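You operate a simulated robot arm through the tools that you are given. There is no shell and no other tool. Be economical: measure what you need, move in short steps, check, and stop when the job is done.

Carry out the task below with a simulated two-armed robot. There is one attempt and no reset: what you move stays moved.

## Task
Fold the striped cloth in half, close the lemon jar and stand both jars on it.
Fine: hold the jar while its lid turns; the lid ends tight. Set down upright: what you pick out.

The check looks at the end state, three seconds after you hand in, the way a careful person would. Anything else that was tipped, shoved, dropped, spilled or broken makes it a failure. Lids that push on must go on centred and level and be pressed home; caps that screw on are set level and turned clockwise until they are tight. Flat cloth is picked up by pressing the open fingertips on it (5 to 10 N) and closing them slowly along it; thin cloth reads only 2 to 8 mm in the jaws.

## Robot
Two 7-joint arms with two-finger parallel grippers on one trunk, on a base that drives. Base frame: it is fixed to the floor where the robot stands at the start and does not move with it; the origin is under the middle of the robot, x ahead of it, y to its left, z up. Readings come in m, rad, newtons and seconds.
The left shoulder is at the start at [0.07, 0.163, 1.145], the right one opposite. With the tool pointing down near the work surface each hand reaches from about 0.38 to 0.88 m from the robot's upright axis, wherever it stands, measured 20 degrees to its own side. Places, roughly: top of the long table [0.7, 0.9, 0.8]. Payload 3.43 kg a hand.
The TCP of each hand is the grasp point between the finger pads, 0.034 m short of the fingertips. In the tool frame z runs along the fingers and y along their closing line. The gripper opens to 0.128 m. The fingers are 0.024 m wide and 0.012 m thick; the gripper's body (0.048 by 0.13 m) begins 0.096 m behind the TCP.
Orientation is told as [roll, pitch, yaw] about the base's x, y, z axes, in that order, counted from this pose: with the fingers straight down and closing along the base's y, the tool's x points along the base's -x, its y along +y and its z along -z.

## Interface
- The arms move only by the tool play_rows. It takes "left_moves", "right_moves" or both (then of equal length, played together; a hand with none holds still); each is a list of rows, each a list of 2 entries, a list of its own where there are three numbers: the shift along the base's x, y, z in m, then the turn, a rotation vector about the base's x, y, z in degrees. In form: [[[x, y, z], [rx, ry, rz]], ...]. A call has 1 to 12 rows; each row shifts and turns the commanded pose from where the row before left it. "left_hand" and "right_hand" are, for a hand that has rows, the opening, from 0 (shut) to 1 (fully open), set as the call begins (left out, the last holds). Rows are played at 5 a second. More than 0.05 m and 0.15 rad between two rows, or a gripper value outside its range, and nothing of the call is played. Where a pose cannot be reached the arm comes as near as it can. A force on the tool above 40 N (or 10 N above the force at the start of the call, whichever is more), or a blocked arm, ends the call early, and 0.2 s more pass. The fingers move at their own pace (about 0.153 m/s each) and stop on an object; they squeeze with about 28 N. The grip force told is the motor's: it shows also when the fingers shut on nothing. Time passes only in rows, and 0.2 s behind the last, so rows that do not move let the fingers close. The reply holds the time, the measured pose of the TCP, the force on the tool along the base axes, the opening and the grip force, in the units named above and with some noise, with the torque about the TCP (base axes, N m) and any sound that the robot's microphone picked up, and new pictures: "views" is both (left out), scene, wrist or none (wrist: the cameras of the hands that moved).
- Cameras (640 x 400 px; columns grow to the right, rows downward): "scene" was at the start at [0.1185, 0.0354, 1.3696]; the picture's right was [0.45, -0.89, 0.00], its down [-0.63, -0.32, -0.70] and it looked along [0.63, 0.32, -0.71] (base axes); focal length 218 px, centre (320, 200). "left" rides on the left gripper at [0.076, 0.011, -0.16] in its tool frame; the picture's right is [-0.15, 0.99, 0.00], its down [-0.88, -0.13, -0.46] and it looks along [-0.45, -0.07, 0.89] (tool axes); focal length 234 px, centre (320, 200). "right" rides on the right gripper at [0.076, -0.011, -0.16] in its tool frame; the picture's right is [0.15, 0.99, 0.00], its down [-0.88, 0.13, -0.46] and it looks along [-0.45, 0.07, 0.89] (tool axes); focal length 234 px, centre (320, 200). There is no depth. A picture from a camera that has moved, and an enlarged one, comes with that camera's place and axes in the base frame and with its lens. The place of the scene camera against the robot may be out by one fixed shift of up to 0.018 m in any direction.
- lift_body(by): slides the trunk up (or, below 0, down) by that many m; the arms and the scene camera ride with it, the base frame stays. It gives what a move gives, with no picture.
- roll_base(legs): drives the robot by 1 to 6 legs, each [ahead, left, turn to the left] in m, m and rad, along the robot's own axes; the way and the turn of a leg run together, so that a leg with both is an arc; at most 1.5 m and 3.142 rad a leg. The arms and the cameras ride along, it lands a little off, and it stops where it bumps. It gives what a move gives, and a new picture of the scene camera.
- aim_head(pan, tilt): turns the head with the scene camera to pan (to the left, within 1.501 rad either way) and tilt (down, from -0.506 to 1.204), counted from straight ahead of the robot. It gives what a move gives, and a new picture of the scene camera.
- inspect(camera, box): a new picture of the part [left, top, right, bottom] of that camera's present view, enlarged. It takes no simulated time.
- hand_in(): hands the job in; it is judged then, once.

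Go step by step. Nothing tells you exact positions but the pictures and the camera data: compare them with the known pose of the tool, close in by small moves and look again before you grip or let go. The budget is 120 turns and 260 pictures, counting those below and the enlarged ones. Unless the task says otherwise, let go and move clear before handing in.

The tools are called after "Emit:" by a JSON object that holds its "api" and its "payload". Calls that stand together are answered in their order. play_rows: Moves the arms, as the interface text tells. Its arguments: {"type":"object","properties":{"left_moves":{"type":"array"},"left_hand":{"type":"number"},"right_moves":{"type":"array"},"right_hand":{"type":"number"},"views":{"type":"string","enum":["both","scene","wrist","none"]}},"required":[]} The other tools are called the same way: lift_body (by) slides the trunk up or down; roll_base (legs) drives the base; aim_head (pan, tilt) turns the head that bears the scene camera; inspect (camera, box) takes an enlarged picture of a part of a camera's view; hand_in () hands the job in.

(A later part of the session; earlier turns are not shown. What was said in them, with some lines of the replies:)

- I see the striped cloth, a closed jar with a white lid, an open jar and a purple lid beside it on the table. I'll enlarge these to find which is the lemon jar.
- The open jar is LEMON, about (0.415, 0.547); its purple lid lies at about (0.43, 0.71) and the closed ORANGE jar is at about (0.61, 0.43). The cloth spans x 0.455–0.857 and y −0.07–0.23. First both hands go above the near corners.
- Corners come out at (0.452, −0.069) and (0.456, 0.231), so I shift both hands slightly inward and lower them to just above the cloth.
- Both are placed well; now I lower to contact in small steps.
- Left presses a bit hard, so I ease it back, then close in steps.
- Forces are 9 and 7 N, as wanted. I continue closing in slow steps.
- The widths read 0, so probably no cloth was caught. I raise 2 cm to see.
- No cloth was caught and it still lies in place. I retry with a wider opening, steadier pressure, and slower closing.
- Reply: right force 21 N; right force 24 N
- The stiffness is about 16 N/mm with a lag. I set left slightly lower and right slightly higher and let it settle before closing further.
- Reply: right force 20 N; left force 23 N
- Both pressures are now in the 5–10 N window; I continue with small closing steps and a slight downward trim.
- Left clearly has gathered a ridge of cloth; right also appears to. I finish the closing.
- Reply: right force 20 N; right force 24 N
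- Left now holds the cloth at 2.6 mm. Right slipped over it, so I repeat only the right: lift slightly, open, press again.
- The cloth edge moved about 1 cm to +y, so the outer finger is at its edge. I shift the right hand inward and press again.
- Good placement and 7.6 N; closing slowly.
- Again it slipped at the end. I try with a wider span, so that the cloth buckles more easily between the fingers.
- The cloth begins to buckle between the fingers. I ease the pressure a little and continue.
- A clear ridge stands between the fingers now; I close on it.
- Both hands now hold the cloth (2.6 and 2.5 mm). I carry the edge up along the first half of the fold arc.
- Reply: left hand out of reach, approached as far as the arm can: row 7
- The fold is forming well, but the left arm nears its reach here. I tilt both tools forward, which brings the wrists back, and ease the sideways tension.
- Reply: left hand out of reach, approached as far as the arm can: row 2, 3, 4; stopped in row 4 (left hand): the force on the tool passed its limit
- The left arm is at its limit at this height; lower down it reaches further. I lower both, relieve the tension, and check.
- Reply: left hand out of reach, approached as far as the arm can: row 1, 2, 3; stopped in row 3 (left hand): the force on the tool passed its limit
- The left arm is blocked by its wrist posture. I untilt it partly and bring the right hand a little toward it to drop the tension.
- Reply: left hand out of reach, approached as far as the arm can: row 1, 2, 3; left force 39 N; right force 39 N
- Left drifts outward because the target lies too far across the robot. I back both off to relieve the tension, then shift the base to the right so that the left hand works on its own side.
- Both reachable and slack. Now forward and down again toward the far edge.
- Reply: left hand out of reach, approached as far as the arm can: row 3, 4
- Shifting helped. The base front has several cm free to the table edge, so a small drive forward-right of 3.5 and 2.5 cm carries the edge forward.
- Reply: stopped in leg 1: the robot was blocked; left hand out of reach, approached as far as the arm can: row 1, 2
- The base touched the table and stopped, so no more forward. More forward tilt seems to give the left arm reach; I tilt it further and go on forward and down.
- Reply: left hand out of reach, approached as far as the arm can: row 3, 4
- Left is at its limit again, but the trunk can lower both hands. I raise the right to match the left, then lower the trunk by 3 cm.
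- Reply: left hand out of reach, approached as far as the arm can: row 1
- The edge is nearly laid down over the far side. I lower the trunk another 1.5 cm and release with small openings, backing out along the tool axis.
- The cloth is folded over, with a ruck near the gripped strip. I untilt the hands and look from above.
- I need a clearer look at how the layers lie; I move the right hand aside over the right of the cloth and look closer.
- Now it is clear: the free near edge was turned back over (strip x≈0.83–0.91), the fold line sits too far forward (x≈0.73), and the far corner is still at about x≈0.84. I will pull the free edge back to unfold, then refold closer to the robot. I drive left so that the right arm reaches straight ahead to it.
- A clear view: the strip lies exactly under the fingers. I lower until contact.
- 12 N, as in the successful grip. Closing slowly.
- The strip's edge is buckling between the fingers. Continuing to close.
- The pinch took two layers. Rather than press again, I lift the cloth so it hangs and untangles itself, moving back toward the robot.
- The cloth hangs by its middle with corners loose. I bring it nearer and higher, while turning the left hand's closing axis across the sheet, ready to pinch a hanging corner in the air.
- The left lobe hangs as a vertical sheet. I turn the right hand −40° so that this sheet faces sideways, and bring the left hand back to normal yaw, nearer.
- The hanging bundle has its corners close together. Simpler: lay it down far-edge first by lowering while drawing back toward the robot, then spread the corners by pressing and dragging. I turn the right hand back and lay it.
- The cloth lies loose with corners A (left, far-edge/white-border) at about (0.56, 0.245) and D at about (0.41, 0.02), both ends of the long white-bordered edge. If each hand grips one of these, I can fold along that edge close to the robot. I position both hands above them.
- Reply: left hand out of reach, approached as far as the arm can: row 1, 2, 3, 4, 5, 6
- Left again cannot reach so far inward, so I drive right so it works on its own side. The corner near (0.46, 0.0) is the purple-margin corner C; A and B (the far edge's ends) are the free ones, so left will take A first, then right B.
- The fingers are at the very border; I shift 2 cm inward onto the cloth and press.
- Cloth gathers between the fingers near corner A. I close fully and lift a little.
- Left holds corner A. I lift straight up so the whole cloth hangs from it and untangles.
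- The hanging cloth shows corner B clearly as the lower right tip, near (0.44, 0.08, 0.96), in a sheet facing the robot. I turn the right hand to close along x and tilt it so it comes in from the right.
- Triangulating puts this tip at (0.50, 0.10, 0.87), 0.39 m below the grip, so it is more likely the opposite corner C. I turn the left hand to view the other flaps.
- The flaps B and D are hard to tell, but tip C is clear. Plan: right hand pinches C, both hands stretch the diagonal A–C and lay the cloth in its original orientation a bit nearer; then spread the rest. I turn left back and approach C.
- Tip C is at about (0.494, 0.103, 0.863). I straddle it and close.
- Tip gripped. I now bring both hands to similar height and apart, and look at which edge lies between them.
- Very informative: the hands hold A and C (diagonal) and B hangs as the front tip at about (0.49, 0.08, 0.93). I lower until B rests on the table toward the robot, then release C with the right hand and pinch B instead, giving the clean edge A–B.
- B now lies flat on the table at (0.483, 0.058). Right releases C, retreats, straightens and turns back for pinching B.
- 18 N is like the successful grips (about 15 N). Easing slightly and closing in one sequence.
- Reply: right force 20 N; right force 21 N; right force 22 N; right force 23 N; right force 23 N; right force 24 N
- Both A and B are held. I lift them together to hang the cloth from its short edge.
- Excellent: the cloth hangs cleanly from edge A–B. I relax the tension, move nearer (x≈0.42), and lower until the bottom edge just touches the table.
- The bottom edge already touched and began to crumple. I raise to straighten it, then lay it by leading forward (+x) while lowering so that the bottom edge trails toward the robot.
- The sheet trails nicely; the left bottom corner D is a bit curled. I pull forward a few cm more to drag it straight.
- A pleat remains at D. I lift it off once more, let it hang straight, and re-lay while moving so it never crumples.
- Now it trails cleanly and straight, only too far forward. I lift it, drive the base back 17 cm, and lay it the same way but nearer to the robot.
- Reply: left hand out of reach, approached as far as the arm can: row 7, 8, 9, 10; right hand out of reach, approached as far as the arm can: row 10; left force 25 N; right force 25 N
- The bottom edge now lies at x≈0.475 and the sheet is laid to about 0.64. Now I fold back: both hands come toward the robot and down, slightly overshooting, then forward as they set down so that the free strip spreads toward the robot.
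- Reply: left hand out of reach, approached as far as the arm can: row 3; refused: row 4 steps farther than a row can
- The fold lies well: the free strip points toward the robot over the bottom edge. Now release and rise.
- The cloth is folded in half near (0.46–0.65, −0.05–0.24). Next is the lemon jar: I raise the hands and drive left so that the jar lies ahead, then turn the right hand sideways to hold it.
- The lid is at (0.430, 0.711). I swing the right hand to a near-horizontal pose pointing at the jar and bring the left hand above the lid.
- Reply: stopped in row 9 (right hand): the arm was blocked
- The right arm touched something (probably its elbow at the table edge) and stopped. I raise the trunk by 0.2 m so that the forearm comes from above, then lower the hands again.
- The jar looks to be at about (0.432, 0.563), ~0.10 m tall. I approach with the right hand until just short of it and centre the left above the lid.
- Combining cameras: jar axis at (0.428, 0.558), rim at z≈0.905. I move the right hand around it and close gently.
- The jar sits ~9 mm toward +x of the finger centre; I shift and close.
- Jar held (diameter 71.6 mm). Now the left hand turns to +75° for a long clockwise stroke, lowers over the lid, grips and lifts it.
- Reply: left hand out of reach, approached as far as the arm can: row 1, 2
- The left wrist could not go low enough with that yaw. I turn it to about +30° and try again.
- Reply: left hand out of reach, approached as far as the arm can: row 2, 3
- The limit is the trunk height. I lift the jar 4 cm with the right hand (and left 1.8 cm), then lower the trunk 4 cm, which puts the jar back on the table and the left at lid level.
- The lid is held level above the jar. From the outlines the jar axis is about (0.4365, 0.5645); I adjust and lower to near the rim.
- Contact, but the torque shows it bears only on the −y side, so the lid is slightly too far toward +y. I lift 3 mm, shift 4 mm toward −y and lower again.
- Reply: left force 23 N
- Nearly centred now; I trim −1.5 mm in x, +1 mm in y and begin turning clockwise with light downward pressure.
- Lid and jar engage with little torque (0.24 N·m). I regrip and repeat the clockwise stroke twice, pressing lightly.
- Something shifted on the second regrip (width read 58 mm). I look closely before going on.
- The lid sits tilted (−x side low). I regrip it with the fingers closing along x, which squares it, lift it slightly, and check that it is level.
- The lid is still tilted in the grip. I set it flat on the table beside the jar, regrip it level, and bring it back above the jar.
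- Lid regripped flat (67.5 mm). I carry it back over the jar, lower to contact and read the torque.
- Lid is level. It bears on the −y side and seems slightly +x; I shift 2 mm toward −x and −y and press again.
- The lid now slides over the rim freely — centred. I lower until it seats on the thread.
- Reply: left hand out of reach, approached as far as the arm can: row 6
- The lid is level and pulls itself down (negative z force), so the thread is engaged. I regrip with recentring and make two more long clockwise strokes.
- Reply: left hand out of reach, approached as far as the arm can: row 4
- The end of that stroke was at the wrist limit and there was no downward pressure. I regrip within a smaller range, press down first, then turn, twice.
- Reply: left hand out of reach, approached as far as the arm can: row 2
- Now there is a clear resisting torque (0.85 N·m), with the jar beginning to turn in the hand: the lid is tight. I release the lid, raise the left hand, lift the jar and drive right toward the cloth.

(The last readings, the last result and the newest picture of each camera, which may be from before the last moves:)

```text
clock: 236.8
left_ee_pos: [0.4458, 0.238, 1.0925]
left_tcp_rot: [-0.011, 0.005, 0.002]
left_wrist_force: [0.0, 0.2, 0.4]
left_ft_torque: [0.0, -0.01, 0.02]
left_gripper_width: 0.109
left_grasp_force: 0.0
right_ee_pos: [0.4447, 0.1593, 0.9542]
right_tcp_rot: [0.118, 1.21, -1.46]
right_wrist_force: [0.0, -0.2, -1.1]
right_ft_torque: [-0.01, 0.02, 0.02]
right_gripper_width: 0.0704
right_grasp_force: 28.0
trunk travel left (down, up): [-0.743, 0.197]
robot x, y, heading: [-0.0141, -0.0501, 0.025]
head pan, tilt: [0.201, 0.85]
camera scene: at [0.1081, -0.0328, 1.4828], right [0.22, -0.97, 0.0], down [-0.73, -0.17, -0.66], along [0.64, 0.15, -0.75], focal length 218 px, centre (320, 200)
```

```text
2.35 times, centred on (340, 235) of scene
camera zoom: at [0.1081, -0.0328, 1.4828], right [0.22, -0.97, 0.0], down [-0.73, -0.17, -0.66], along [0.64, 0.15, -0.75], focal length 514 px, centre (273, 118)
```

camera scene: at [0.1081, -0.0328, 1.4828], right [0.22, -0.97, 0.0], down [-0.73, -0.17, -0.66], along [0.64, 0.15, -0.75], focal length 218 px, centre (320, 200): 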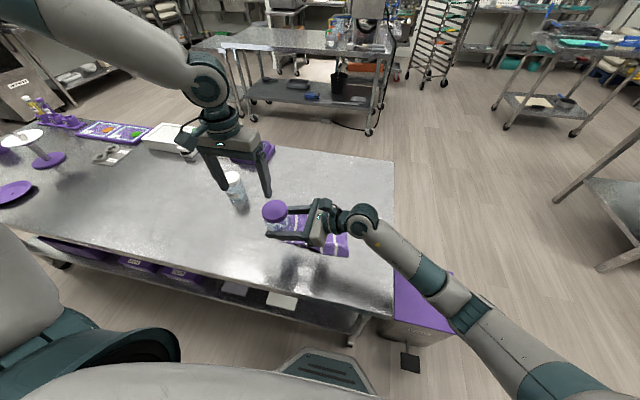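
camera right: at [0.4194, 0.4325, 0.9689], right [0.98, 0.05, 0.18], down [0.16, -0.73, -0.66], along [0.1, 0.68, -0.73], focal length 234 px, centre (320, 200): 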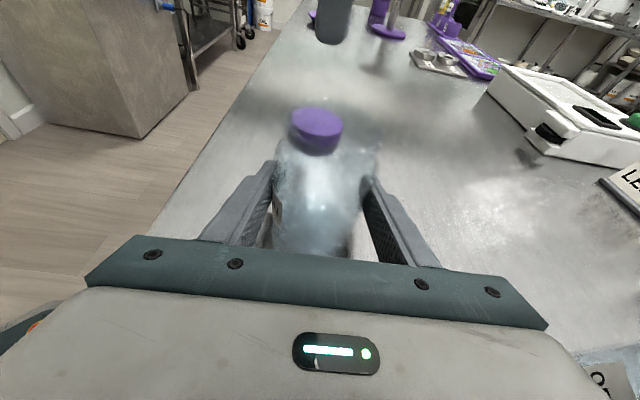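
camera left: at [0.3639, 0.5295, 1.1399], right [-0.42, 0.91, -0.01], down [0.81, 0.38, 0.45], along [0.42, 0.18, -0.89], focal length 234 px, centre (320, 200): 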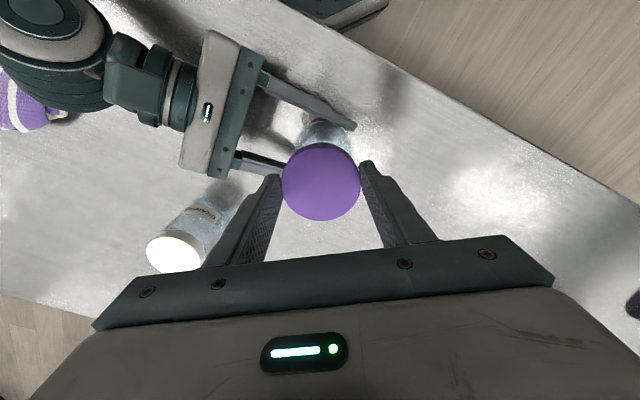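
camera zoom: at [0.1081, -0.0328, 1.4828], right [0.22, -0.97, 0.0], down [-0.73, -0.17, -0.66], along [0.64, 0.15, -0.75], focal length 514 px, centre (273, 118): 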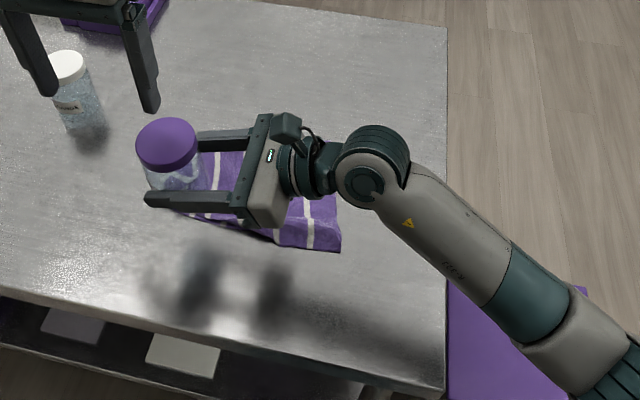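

Cloth undisturbed, lid level. I drive 11 cm further right and 3 cm forward so the right arm keeps its proven posture, then move the jar out over the cloth and lower it.

Emit:
{"api": "roll_base", "payload": {"legs": [[0.03, -0.112, 0]]}}

Emit:
{"api": "play_rows", "payload": {"right_moves": [[[0.025, 0, 0], [0, 0, 0]], [[0.025, 0, 0], [0, 0, 0]], [[0.023, 0, -0.01], [0, 0, 0]], [[0, 0, -0.04], [0, 0, 0]], [[0, 0, -0.035], [0, 0, 0]], [[0, 0, -0.008], [0, 0, 0]], [[0, 0, 0], [0, 0, 0]]], "views": "none"}}

Emit:
{"api": "play_rows", "payload": {"right_moves": [[[0, 0, -0.003], [0, 0, 0]], [[0, 0, -0.002], [0, 0, 0]], [[0, 0, 0], [0, 0, 0]]], "views": "none"}}

Emit:
{"api": "inspect", "payload": {"camera": "scene", "box": [220, 130, 420, 270]}}

```text
clock: 238.0
left_ee_pos: [0.4789, 0.1266, 1.0927]
left_tcp_rot: [-0.012, 0.004, 0.002]
left_wrist_force: [0.3, 0.9, 0.0]
left_ft_torque: [0.01, 0.01, 0.01]
left_gripper_width: 0.1088
left_grasp_force: 0.0
right_ee_pos: [0.478, 0.0489, 0.9539]
right_tcp_rot: [0.118, 1.211, -1.461]
right_wrist_force: [-0.6, -0.6, -0.5]
right_ft_torque: [-0.01, 0.01, -0.02]
right_gripper_width: 0.0703
right_grasp_force: 27.6
trunk travel left (down, up): [-0.743, 0.197]
robot x, y, heading: [0.0186, -0.1647, 0.026]
head pan, tilt: [0.201, 0.85]
camera scene: at [0.1405, -0.1449, 1.4828], right [0.22, -0.97, 0.0], down [-0.73, -0.17, -0.66], along [0.64, 0.15, -0.75], focal length 218 px, centre (320, 200)
```

scene: 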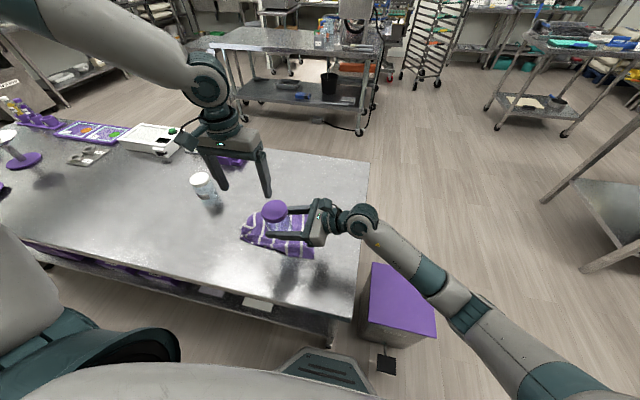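

```text
clock: 239.6
left_ee_pos: [0.4789, 0.125, 1.0927]
left_tcp_rot: [-0.013, 0.006, 0.005]
left_wrist_force: [0.5, -0.3, -0.6]
left_ft_torque: [0.0, 0.0, 0.01]
left_gripper_width: 0.1086
left_grasp_force: 0.0
right_ee_pos: [0.5513, 0.0474, 0.8607]
right_tcp_rot: [0.117, 1.212, -1.464]
right_wrist_force: [-0.2, 0.5, -0.6]
right_ft_torque: [0.01, -0.01, 0.05]
right_gripper_width: 0.0703
right_grasp_force: 28.6
trunk travel left (down, up): [-0.743, 0.197]
robot x, y, heading: [0.0197, -0.1595, 0.026]
head pan, tilt: [0.201, 0.85]
```

```text
clock: 240.4
left_ee_pos: [0.4806, 0.126, 1.0926]
left_tcp_rot: [-0.011, 0.006, 0.001]
left_wrist_force: [-0.2, -0.8, -0.8]
left_ft_torque: [-0.01, 0.01, -0.02]
left_gripper_width: 0.1087
left_grasp_force: 0.1
right_ee_pos: [0.5515, 0.0471, 0.8562]
right_tcp_rot: [0.119, 1.211, -1.461]
right_wrist_force: [0.1, -0.2, -0.1]
right_ft_torque: [0.01, 0.02, 0.01]
right_gripper_width: 0.0706
right_grasp_force: 27.5
trunk travel left (down, up): [-0.743, 0.197]
robot x, y, heading: [0.0212, -0.1622, 0.023]
head pan, tilt: [0.201, 0.85]
```

```text
2.86 times, centred on (320, 200) of scene
camera zoom: at [0.1406, -0.1455, 1.4828], right [0.22, -0.97, 0.0], down [-0.73, -0.17, -0.66], along [0.64, 0.15, -0.75], focal length 624 px, centre (320, 200)
```

zoom: 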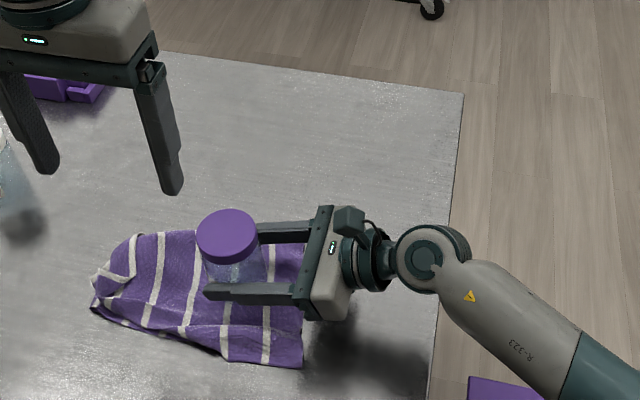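

Emit:
{"api": "play_rows", "payload": {"right_moves": [[[0, 0, -0.002], [0, 0, 0]], [[0, 0, -0.0015], [0, 0, 0]], [[0, 0, -0.0015], [0, 0, 0]], [[0, 0, 0], [0, 0, 0]]], "views": "none"}}

Emit:
{"api": "play_rows", "payload": {"right_moves": [[[0, 0, -0.001], [0, 0, 0]], [[0, 0, -0.001], [0, 0, 0]], [[0, 0, 0], [0, 0, 0]]], "views": "none"}}

Emit:
{"api": "inspect", "payload": {"camera": "right", "box": [160, 60, 480, 260]}}

```text
clock: 241.4
left_ee_pos: [0.4785, 0.1258, 1.0935]
left_tcp_rot: [-0.012, 0.006, 0.004]
left_wrist_force: [0.4, 0.0, 0.3]
left_ft_torque: [0.0, 0.01, -0.03]
left_gripper_width: 0.1087
left_grasp_force: 0.1
right_ee_pos: [0.5516, 0.0484, 0.8505]
right_tcp_rot: [0.119, 1.211, -1.459]
right_wrist_force: [-0.5, -0.5, -0.5]
right_ft_torque: [-0.03, 0.03, 0.0]
right_gripper_width: 0.0705
right_grasp_force: 27.7
trunk travel left (down, up): [-0.743, 0.197]
robot x, y, heading: [0.0176, -0.1593, 0.029]
head pan, tilt: [0.201, 0.85]
```

```text
clock: 242.2
left_ee_pos: [0.4786, 0.1256, 1.0925]
left_tcp_rot: [-0.011, 0.006, 0.004]
left_wrist_force: [-0.2, -0.4, -0.7]
left_ft_torque: [0.04, 0.02, -0.01]
left_gripper_width: 0.1089
left_grasp_force: 0.1
right_ee_pos: [0.5501, 0.0482, 0.8494]
right_tcp_rot: [0.117, 1.21, -1.459]
right_wrist_force: [0.5, 0.0, -1.1]
right_ft_torque: [0.03, 0.0, 0.03]
right_gripper_width: 0.0704
right_grasp_force: 28.0
trunk travel left (down, up): [-0.743, 0.197]
robot x, y, heading: [0.0162, -0.1656, 0.026]
head pan, tilt: [0.201, 0.85]
```

```text
2.00 times, centred on (320, 160) of right
camera zoom: at [0.5328, -0.0756, 0.9742], right [0.98, 0.05, 0.18], down [0.16, -0.73, -0.66], along [0.1, 0.68, -0.73], focal length 468 px, centre (320, 280)
```

zoom: 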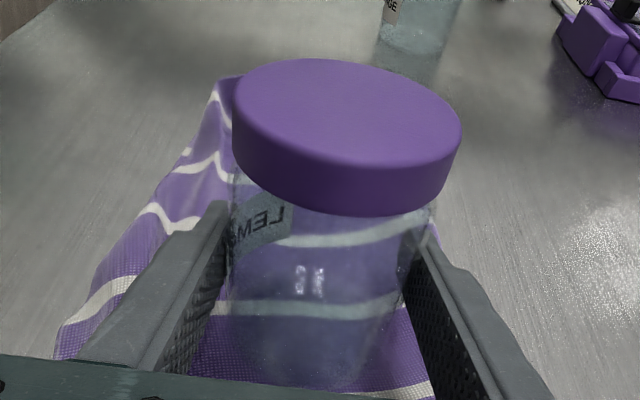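

No contact yet; I lower the last millimetres, release, back out, raise, and move on to the orange jar with the left hand.

Emit:
{"api": "play_rows", "payload": {"right_moves": [[[0, 0, -0.002], [0, 0, 0]], [[0, 0, -0.0015], [0, 0, 0]], [[0, 0, -0.001], [0, 0, 0]], [[0, 0, 0], [0, 0, 0]]], "views": "none"}}

Emit:
{"api": "play_rows", "payload": {"right_moves": [[[0, 0, 0], [0, 0, 0]], [[0, 0, 0], [0, 0, 0]], [[0, -0.02, 0.004], [0, 0, 0]], [[0, -0.03, 0.01], [0, 0, 0]], [[0, -0.04, 0.015], [0, 0, 0]], [[0, -0.03, 0.02], [0, 0, 0]], [[0, 0, 0.045], [0, 0, 0]], [[0, 0, 0.045], [0, 0, 0]], [[0, 0, 0.045], [0, 0, 0]], [[0, 0, 0.045], [0, 0, 0]]], "right_hand": 0.85, "views": "none"}}

Emit:
{"api": "roll_base", "payload": {"legs": [[0, 0.12, 0]]}}

Emit:
{"api": "play_rows", "payload": {"left_moves": [[[0.025, 0.035, 0], [0, 0, 0]], [[0.025, 0.035, 0], [0, 0, 0]], [[0.025, 0.035, 0], [0, 0, 0]], [[0.025, 0.035, 0], [0, 0, 0]], [[0.025, 0.035, 0], [0, 0, 0]], [[0.02, 0.02, 0], [0, 0, 0]], [[0, 0, 0], [0, 0, 0]]], "left_hand": 0.85, "views": "wrist"}}

Emit:
{"api": "inspect", "payload": {"camera": "scene", "box": [180, 130, 400, 290]}}

```text
clock: 243.2
left_ee_pos: [0.4794, 0.1257, 1.0928]
left_tcp_rot: [-0.01, 0.006, 0.004]
left_wrist_force: [-0.2, 0.2, -0.1]
left_ft_torque: [0.01, -0.01, -0.01]
left_gripper_width: 0.1087
left_grasp_force: 0.0
right_ee_pos: [0.5497, 0.0483, 0.8449]
right_tcp_rot: [0.122, 1.212, -1.461]
right_wrist_force: [0.0, -0.7, 3.3]
right_ft_torque: [0.09, 0.09, -0.01]
right_gripper_width: 0.0706
right_grasp_force: 28.2
trunk travel left (down, up): [-0.743, 0.197]
robot x, y, heading: [0.0177, -0.1645, 0.024]
head pan, tilt: [0.201, 0.85]
```

```text
clock: 245.4
left_ee_pos: [0.4791, 0.1272, 1.0911]
left_tcp_rot: [-0.014, 0.006, 0.004]
left_wrist_force: [-0.8, 0.7, 0.6]
left_ft_torque: [-0.03, 0.0, 0.02]
left_gripper_width: 0.1088
left_grasp_force: 0.2
right_ee_pos: [0.5519, -0.0697, 1.0755]
right_tcp_rot: [0.114, 1.213, -1.462]
right_wrist_force: [-0.5, -0.1, 0.1]
right_ft_torque: [0.01, -0.03, 0.0]
right_gripper_width: 0.1087
right_grasp_force: 0.0
trunk travel left (down, up): [-0.743, 0.197]
robot x, y, heading: [0.0199, -0.1618, 0.025]
head pan, tilt: [0.201, 0.85]
```

```text
clock: 246.6
left_ee_pos: [0.4766, 0.2438, 1.0934]
left_tcp_rot: [-0.011, 0.007, 0.001]
left_wrist_force: [-0.3, 0.4, 0.0]
left_ft_torque: [-0.02, -0.03, 0.01]
left_gripper_width: 0.1091
left_grasp_force: 0.0
right_ee_pos: [0.5505, 0.0469, 1.0741]
right_tcp_rot: [0.119, 1.213, -1.461]
right_wrist_force: [0.0, -0.9, 0.1]
right_ft_torque: [-0.01, -0.02, 0.02]
right_gripper_width: 0.1087
right_grasp_force: 0.1
trunk travel left (down, up): [-0.743, 0.197]
robot x, y, heading: [0.0165, -0.0423, 0.027]
head pan, tilt: [0.201, 0.85]
camera scene: at [0.1377, -0.0267, 1.4828], right [0.22, -0.97, 0.0], down [-0.73, -0.17, -0.66], along [0.64, 0.15, -0.75], focal length 218 px, centre (320, 200)
```

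scene: 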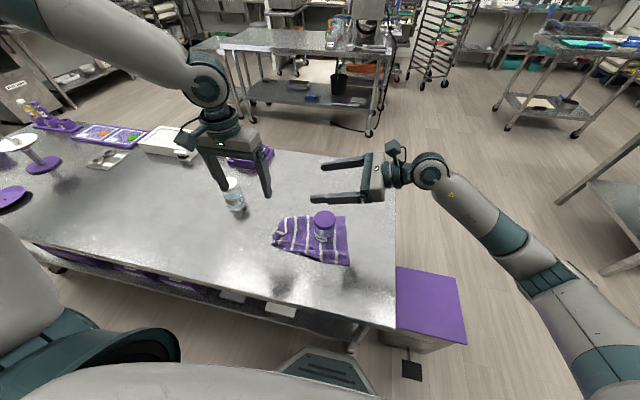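

```text
clock: 248.2
left_ee_pos: [0.6214, 0.438, 1.0947]
left_tcp_rot: [-0.01, 0.006, 0.002]
left_wrist_force: [-0.2, -0.2, -0.2]
left_ft_torque: [0.01, -0.03, 0.01]
left_gripper_width: 0.109
left_grasp_force: 0.0
right_ee_pos: [0.5477, 0.0461, 1.0753]
right_tcp_rot: [0.119, 1.211, -1.461]
right_wrist_force: [0.0, -0.9, 0.0]
right_ft_torque: [0.0, -0.01, 0.01]
right_gripper_width: 0.1089
right_grasp_force: 0.1
trunk travel left (down, up): [-0.743, 0.197]
robot x, y, heading: [0.0198, -0.0433, 0.025]
head pan, tilt: [0.201, 0.85]
camera left: at [0.5445, 0.4517, 1.2554], right [0.14, 0.99, -0.01], down [0.88, -0.12, 0.45], along [0.45, -0.08, -0.89], focal length 234 px, centre (320, 200)
```

left: 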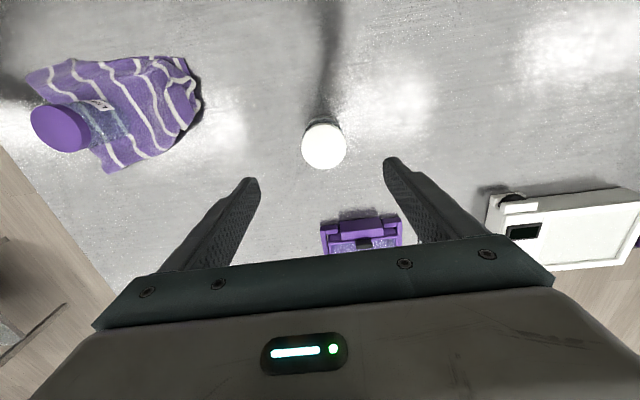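

```text
2.50 times, centred on (290, 210) of scene
camera zoom: at [0.1371, -0.0261, 1.4829], right [0.22, -0.97, 0.0], down [-0.73, -0.17, -0.66], along [0.64, 0.15, -0.75], focal length 546 px, centre (395, 175)
```

zoom: 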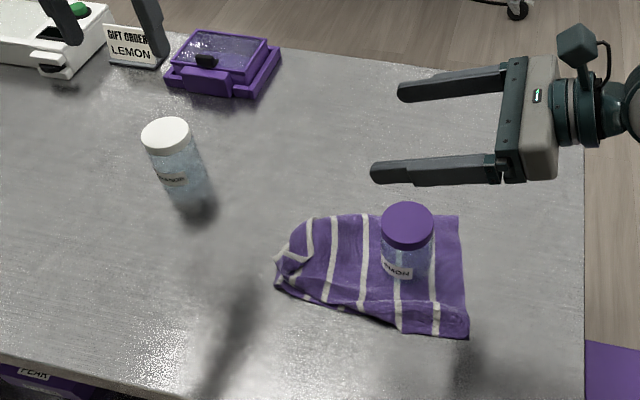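

Lemon stands well on the cloth. The orange jar is at (0.629, 0.440); I move the right hand clear, grip the orange jar with the left from above, lift it, and carry it over the cloth at (0.54, 0.162).

Emit:
{"api": "play_rows", "payload": {"left_moves": [[[0.0075, 0.002, -0.03], [0, 0, 0]], [[0, 0, -0.045], [0, 0, 0]], [[0, 0, -0.045], [0, 0, 0]], [[0, 0, -0.045], [0, 0, 0]], [[0, 0, -0.045], [0, 0, 0]], [[0, 0, -0.02], [0, 0, 0]], [[0, 0, 0], [0, 0, 0]]], "right_moves": [[[0, -0.04, 0.02], [0, 0, 0]], [[0, -0.04, 0.02], [0, 0, 0]], [[0, -0.04, 0.02], [0, 0, 0]], [[0, -0.04, 0.02], [0, 0, 0]], [[0, 0, 0], [0, 0, 0]], [[0, 0, 0], [0, 0, 0]], [[0, 0, 0], [0, 0, 0]]], "views": "none"}}

Emit:
{"api": "inspect", "payload": {"camera": "left", "box": [160, 60, 480, 260]}}

Emit:
{"api": "play_rows", "payload": {"left_moves": [[[0, 0, 0], [0, 0, 0]], [[0, 0, 0], [0, 0, 0]], [[0, 0, 0], [0, 0, 0]]], "left_hand": 0.4, "views": "none"}}

Emit:
{"api": "play_rows", "payload": {"left_moves": [[[0, 0, 0.035], [0, 0, 0]], [[0, 0, 0.04], [0, 0, 0]], [[0, 0, 0.04], [0, 0, 0]], [[0, 0, 0], [0, 0, 0]]], "views": "none"}}

Emit:
{"api": "inspect", "payload": {"camera": "scene", "box": [180, 110, 400, 270]}}

```text
clock: 249.8
left_ee_pos: [0.6238, 0.4427, 0.8743]
left_tcp_rot: [-0.013, 0.003, 0.002]
left_wrist_force: [0.4, 0.2, -0.2]
left_ft_torque: [0.0, -0.03, -0.01]
left_gripper_width: 0.1087
left_grasp_force: 0.1
left hand out of reach, approached as far as the arm can: row 6
right_ee_pos: [0.548, -0.1123, 1.1559]
right_tcp_rot: [0.12, 1.211, -1.462]
right_wrist_force: [-0.8, -0.9, -0.2]
right_ft_torque: [-0.03, -0.02, -0.01]
right_gripper_width: 0.1089
right_grasp_force: 0.1
trunk travel left (down, up): [-0.743, 0.197]
robot x, y, heading: [0.015, -0.0438, 0.029]
head pan, tilt: [0.201, 0.85]
```

```text
2.00 times, centred on (320, 160) of left
camera zoom: at [0.5487, 0.4561, 1.0352], right [0.14, 0.99, -0.01], down [0.88, -0.12, 0.45], along [0.45, -0.08, -0.89], focal length 468 px, centre (320, 280)
```

zoom: 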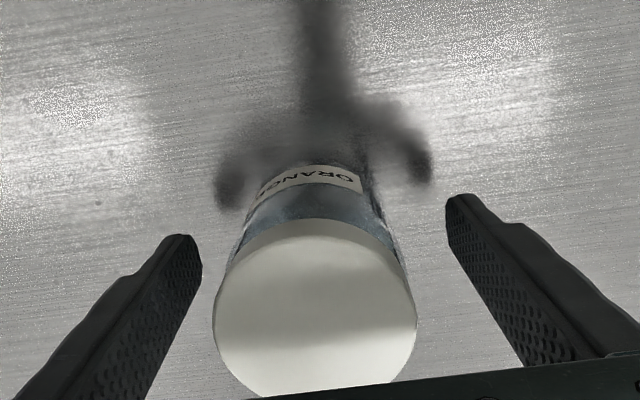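

```text
clock: 250.6
left_ee_pos: [0.6264, 0.4408, 0.8747]
left_tcp_rot: [-0.011, 0.004, 0.001]
left_wrist_force: [0.2, -0.4, -0.1]
left_ft_torque: [0.03, 0.01, -0.02]
left_gripper_width: 0.0712
left_grasp_force: 28.3
right_ee_pos: [0.5497, -0.1144, 1.1558]
right_tcp_rot: [0.118, 1.212, -1.462]
right_wrist_force: [0.0, 0.1, -0.1]
right_ft_torque: [0.02, 0.03, 0.02]
right_gripper_width: 0.1086
right_grasp_force: 0.1
trunk travel left (down, up): [-0.743, 0.197]
robot x, y, heading: [0.0163, -0.0437, 0.026]
head pan, tilt: [0.201, 0.85]
```

```text
clock: 251.6
left_ee_pos: [0.6281, 0.4404, 0.989]
left_tcp_rot: [-0.01, 0.004, 0.001]
left_wrist_force: [0.5, 0.2, -0.4]
left_ft_torque: [0.02, 0.03, 0.01]
left_gripper_width: 0.0708
left_grasp_force: 28.3
right_ee_pos: [0.5491, -0.1129, 1.1549]
right_tcp_rot: [0.115, 1.211, -1.465]
right_wrist_force: [-0.1, 0.2, -0.6]
right_ft_torque: [0.02, -0.01, -0.01]
right_gripper_width: 0.1087
right_grasp_force: 0.0
trunk travel left (down, up): [-0.743, 0.197]
robot x, y, heading: [0.0142, -0.0441, 0.026]
head pan, tilt: [0.201, 0.85]
```

```text
2.50 times, centred on (290, 190) of scene
camera zoom: at [0.1383, -0.0256, 1.4827], right [0.22, -0.97, 0.0], down [-0.73, -0.17, -0.66], along [0.64, 0.15, -0.75], focal length 546 px, centre (395, 225)
```

zoom: 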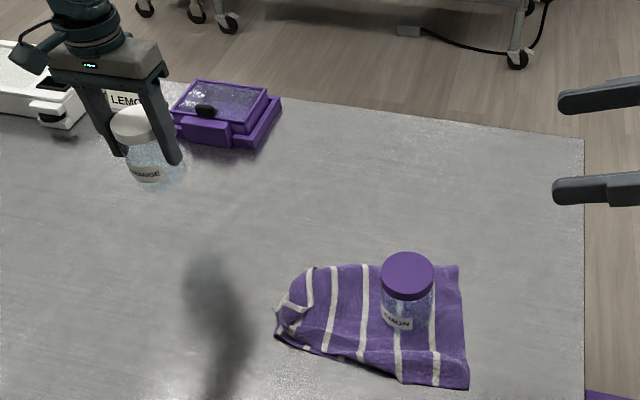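

Orange is held upright. I carry it over the cloth and lower it to just above.

Emit:
{"api": "play_rows", "payload": {"left_moves": [[[-0.0147, -0.046, 0], [0, 0, 0]], [[-0.0147, -0.046, 0], [0, 0, 0]], [[-0.0147, -0.046, 0], [0, 0, 0]], [[-0.0147, -0.046, 0], [0, 0, 0]], [[-0.0147, -0.046, 0], [0, 0, 0]], [[-0.0147, -0.046, 0], [0, 0, 0]], [[0, 0, 0], [0, 0, 0]], [[0, 0, -0.04], [0, 0, 0]], [[0, 0, -0.04], [0, 0, 0]], [[0, 0, -0.022], [0, 0, 0]], [[0, 0, 0], [0, 0, 0]]], "views": "none"}}

Emit:
{"api": "inspect", "payload": {"camera": "scene", "box": [260, 150, 400, 270]}}

Emit:
{"api": "inspect", "payload": {"camera": "left", "box": [100, 40, 480, 280]}}

```text
clock: 254.0
left_ee_pos: [0.5238, 0.198, 0.9179]
left_tcp_rot: [-0.012, 0.005, 0.002]
left_wrist_force: [0.3, -1.0, -1.1]
left_ft_torque: [0.0, -0.01, -0.03]
left_gripper_width: 0.0708
left_grasp_force: 28.1
left hand out of reach, approached as far as the arm can: row 8, 9, 10
right_ee_pos: [0.5488, -0.1131, 1.1553]
right_tcp_rot: [0.117, 1.211, -1.464]
right_wrist_force: [0.1, 0.1, -0.1]
right_ft_torque: [0.03, 0.0, -0.04]
right_gripper_width: 0.1089
right_grasp_force: 0.0
trunk travel left (down, up): [-0.743, 0.197]
robot x, y, heading: [0.0191, -0.0414, 0.021]
head pan, tilt: [0.201, 0.85]
```

```text
3.33 times, centred on (330, 210) of scene
camera zoom: at [0.1381, -0.0258, 1.4828], right [0.22, -0.97, 0.0], down [-0.73, -0.17, -0.66], along [0.64, 0.15, -0.75], focal length 728 px, centre (287, 167)
```

zoom: 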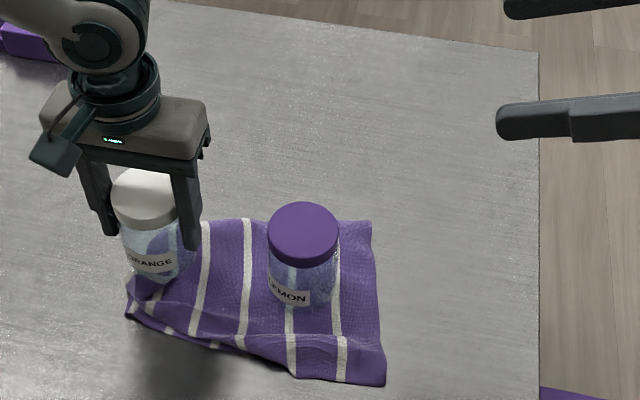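

```text
1.67 times, centred on (290, 160) of left
camera zoom: at [0.4485, 0.2111, 1.0786], right [0.14, 0.99, -0.01], down [0.88, -0.12, 0.45], along [0.45, -0.08, -0.89], focal length 390 px, centre (370, 267)
5 turns are left
```

zoom: 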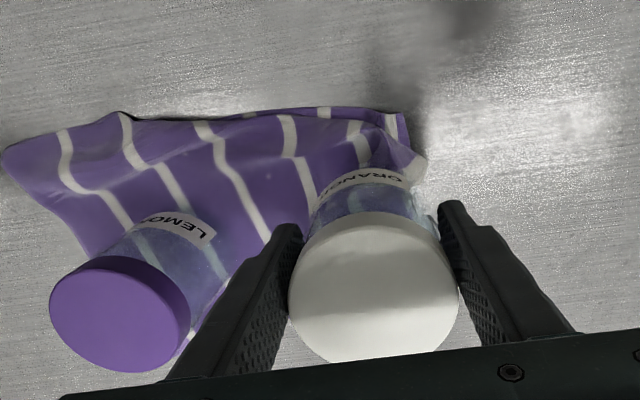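

Five turns left. The left arm is at its limit, so I use the base (−4 cm in y) and the trunk (down) to set the jar on the cloth.

Emit:
{"api": "roll_base", "payload": {"legs": [[0.005, -0.038, 0]]}}

Emit:
{"api": "lift_body", "payload": {"by": -0.037}}

Emit:
{"api": "lift_body", "payload": {"by": -0.003}}

Emit:
{"api": "inspect", "payload": {"camera": "scene", "box": [260, 130, 400, 250]}}

Emit:
{"api": "inspect", "payload": {"camera": "left", "box": [100, 40, 480, 280]}}

```text
clock: 254.9
left_ee_pos: [0.5281, 0.1641, 0.9187]
left_tcp_rot: [-0.015, 0.004, 0.002]
left_wrist_force: [-0.3, 0.2, -0.3]
left_ft_torque: [-0.03, 0.0, 0.04]
left_gripper_width: 0.071
left_grasp_force: 27.9
right_ee_pos: [0.5539, -0.1446, 1.1568]
right_tcp_rot: [0.118, 1.21, -1.46]
right_wrist_force: [-0.4, 0.2, 0.4]
right_ft_torque: [-0.06, 0.01, -0.02]
right_gripper_width: 0.1084
right_grasp_force: 0.1
trunk travel left (down, up): [-0.743, 0.197]
robot x, y, heading: [0.0226, -0.0816, 0.024]
head pan, tilt: [0.201, 0.85]
camera scene: at [0.1426, -0.0573, 1.4828], right [0.22, -0.97, 0.0], down [-0.73, -0.17, -0.66], along [0.64, 0.15, -0.75], focal length 218 px, centre (320, 200)
```

scene: 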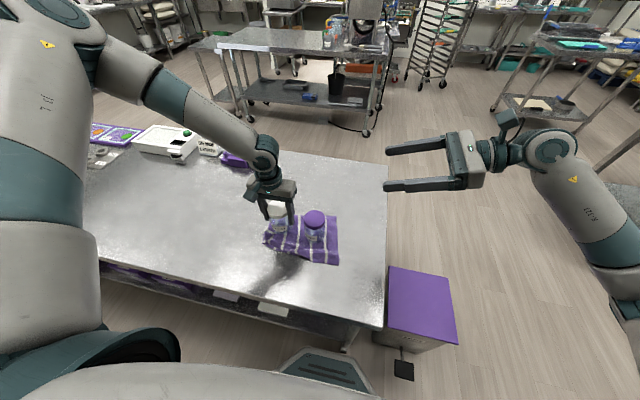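

```text
clock: 255.7
left_ee_pos: [0.5291, 0.1625, 0.8811]
left_tcp_rot: [-0.013, 0.003, 0.004]
left_wrist_force: [0.3, 0.4, 3.0]
left_ft_torque: [0.13, -0.1, -0.03]
left_gripper_width: 0.071
left_grasp_force: 27.9
right_ee_pos: [0.5544, -0.1502, 1.1183]
right_tcp_rot: [0.121, 1.213, -1.457]
right_wrist_force: [-0.2, 0.1, -0.6]
right_ft_torque: [0.01, 0.0, 0.01]
right_gripper_width: 0.1087
right_grasp_force: 0.1
trunk travel left (down, up): [-0.706, 0.234]
robot x, y, heading: [0.0205, -0.0792, 0.028]
head pan, tilt: [0.201, 0.85]
```

```text
clock: 256.2
left_ee_pos: [0.5305, 0.161, 0.8793]
left_tcp_rot: [-0.012, 0.002, 0.004]
left_wrist_force: [-1.1, 0.2, 17.3]
left_ft_torque: [0.39, -0.23, -0.03]
left_gripper_width: 0.0707
left_grasp_force: 28.4
right_ee_pos: [0.5536, -0.1495, 1.1155]
right_tcp_rot: [0.122, 1.215, -1.456]
right_wrist_force: [0.1, 1.1, 0.4]
right_ft_torque: [-0.03, 0.02, -0.01]
right_gripper_width: 0.1088
right_grasp_force: 0.1
trunk travel left (down, up): [-0.703, 0.237]
robot x, y, heading: [0.0218, -0.0868, 0.025]
head pan, tilt: [0.201, 0.85]
```

```text
3.33 times, centred on (330, 190) of scene
camera zoom: at [0.142, -0.063, 1.4431], right [0.22, -0.97, 0.0], down [-0.73, -0.17, -0.66], along [0.64, 0.15, -0.75], focal length 728 px, centre (287, 233)
```

zoom: 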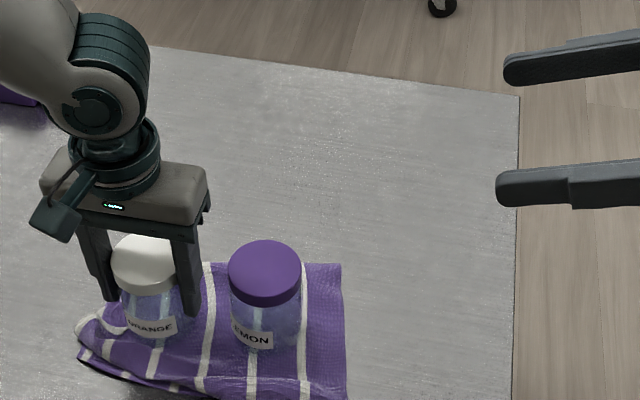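

```text
1.67 times, centred on (290, 160) of left
camera zoom: at [0.453, 0.1747, 1.0401], right [0.14, 0.99, -0.01], down [0.88, -0.12, 0.46], along [0.45, -0.08, -0.89], focal length 390 px, centre (370, 267)
4 turns are left
```

zoom: 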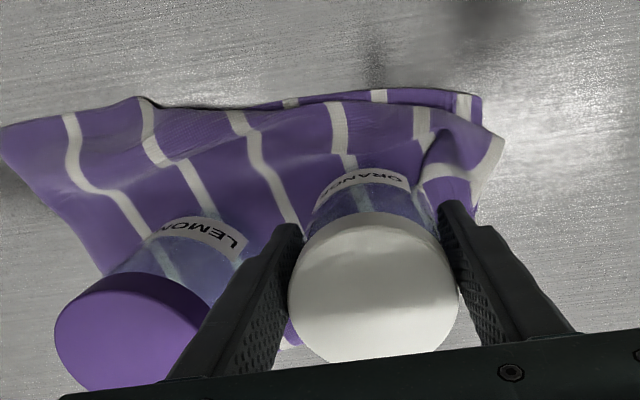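

The slight torque matches the hand's 0.7° tilt, so the jar sits properly. I ease the pressure, open, raise by the trunk, then check.

Emit:
{"api": "lift_body", "payload": {"by": 0.0015}}

Emit:
{"api": "play_rows", "payload": {"left_moves": [[[0, 0, 0], [0, 0, 0]], [[0, 0, 0], [0, 0, 0]], [[0, 0, 0], [0, 0, 0]]], "left_hand": 0.63, "views": "none"}}

Emit:
{"api": "lift_body", "payload": {"by": 0.15}}

Emit:
{"api": "inspect", "payload": {"camera": "scene", "box": [240, 160, 380, 280]}}

Emit:
{"api": "inspect", "payload": {"camera": "left", "box": [100, 40, 480, 280]}}

```text
clock: 256.7
left_ee_pos: [0.5286, 0.1622, 0.8815]
left_tcp_rot: [-0.012, 0.002, 0.004]
left_wrist_force: [0.8, -0.5, 9.7]
left_ft_torque: [0.19, -0.24, -0.04]
left_gripper_width: 0.071
left_grasp_force: 28.1
right_ee_pos: [0.5531, -0.1491, 1.1171]
right_tcp_rot: [0.122, 1.213, -1.457]
right_wrist_force: [0.6, 0.2, -0.9]
right_ft_torque: [0.0, 0.04, 0.0]
right_gripper_width: 0.1086
right_grasp_force: 0.0
trunk travel left (down, up): [-0.704, 0.235]
robot x, y, heading: [0.0221, -0.0752, 0.016]
head pan, tilt: [0.201, 0.85]
```

```text
clock: 257.5
left_ee_pos: [0.5292, 0.1637, 0.8792]
left_tcp_rot: [-0.011, 0.005, 0.004]
left_wrist_force: [-1.5, 1.0, 0.5]
left_ft_torque: [0.01, -0.02, -0.01]
left_gripper_width: 0.0808
left_grasp_force: 0.6
right_ee_pos: [0.5546, -0.1483, 1.1172]
right_tcp_rot: [0.12, 1.213, -1.46]
right_wrist_force: [0.0, 0.0, -0.3]
right_ft_torque: [-0.03, 0.0, 0.0]
right_gripper_width: 0.109
right_grasp_force: 0.1
trunk travel left (down, up): [-0.704, 0.235]
robot x, y, heading: [0.0215, -0.0815, 0.022]
head pan, tilt: [0.201, 0.85]
```

```text
clock: 259.3
left_ee_pos: [0.5294, 0.1624, 1.0307]
left_tcp_rot: [-0.013, 0.006, 0.004]
left_wrist_force: [-0.1, -0.3, -1.0]
left_ft_torque: [-0.01, -0.01, -0.01]
left_gripper_width: 0.0806
left_grasp_force: 0.1
right_ee_pos: [0.5531, -0.148, 1.2684]
right_tcp_rot: [0.119, 1.213, -1.459]
right_wrist_force: [-0.5, -0.3, 0.4]
right_ft_torque: [0.01, -0.01, -0.03]
right_gripper_width: 0.1088
right_grasp_force: 0.0
trunk travel left (down, up): [-0.854, 0.085]
robot x, y, heading: [0.0184, -0.0817, 0.021]
head pan, tilt: [0.201, 0.85]
```

```text
3.33 times, centred on (310, 220) of scene
camera zoom: at [0.1435, -0.0622, 1.5942], right [0.22, -0.97, 0.0], down [-0.73, -0.17, -0.66], along [0.64, 0.15, -0.75], focal length 728 px, centre (353, 133)
```

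zoom: 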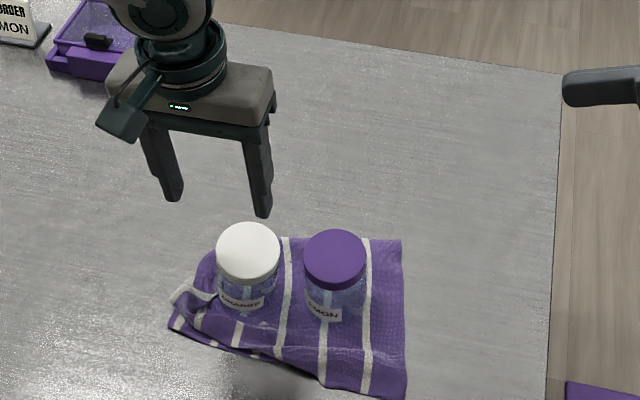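

```text
1.67 times, centred on (290, 160) of left
camera zoom: at [0.4536, 0.1754, 1.1902], right [0.14, 0.99, -0.01], down [0.88, -0.12, 0.45], along [0.45, -0.08, -0.89], focal length 390 px, centre (370, 267)
3 turns are left
```

zoom: 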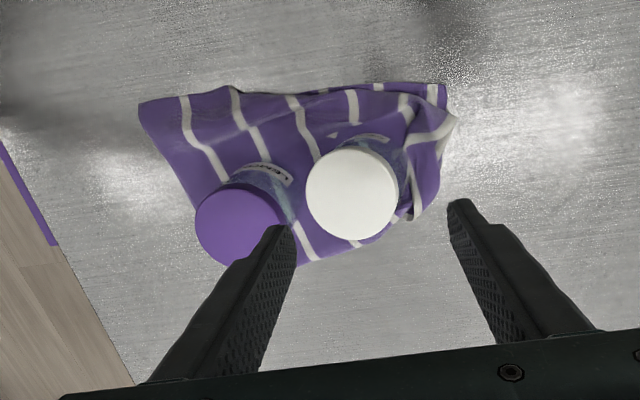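

Both jars stand upright on the folded cloth with lids on, and both hands are clear above, so I hand in.

Emit:
{"api": "hand_in", "payload": {}}

```text
The job is handed in.
```

I handed the job in with both jars standing upright on the folded cloth, the lemon jar's lid on and turned, and both hands clear.

- **Cloth:** it is folded in half, but the near left corner is rumpled, so the fold is not perfectly neat there.
- **Lemon lid:** it went on level, after I had to reseat it twice. I turned it until it resisted at about 0.85 N·m and the jar began to slip in my grip. I took that as tight but did not make a confirming turn.
- **Table:** the robot's base touched the table once and one arm was stopped once, probably by the table edge. I saw nothing tipped or shoved in the pictures afterwards.
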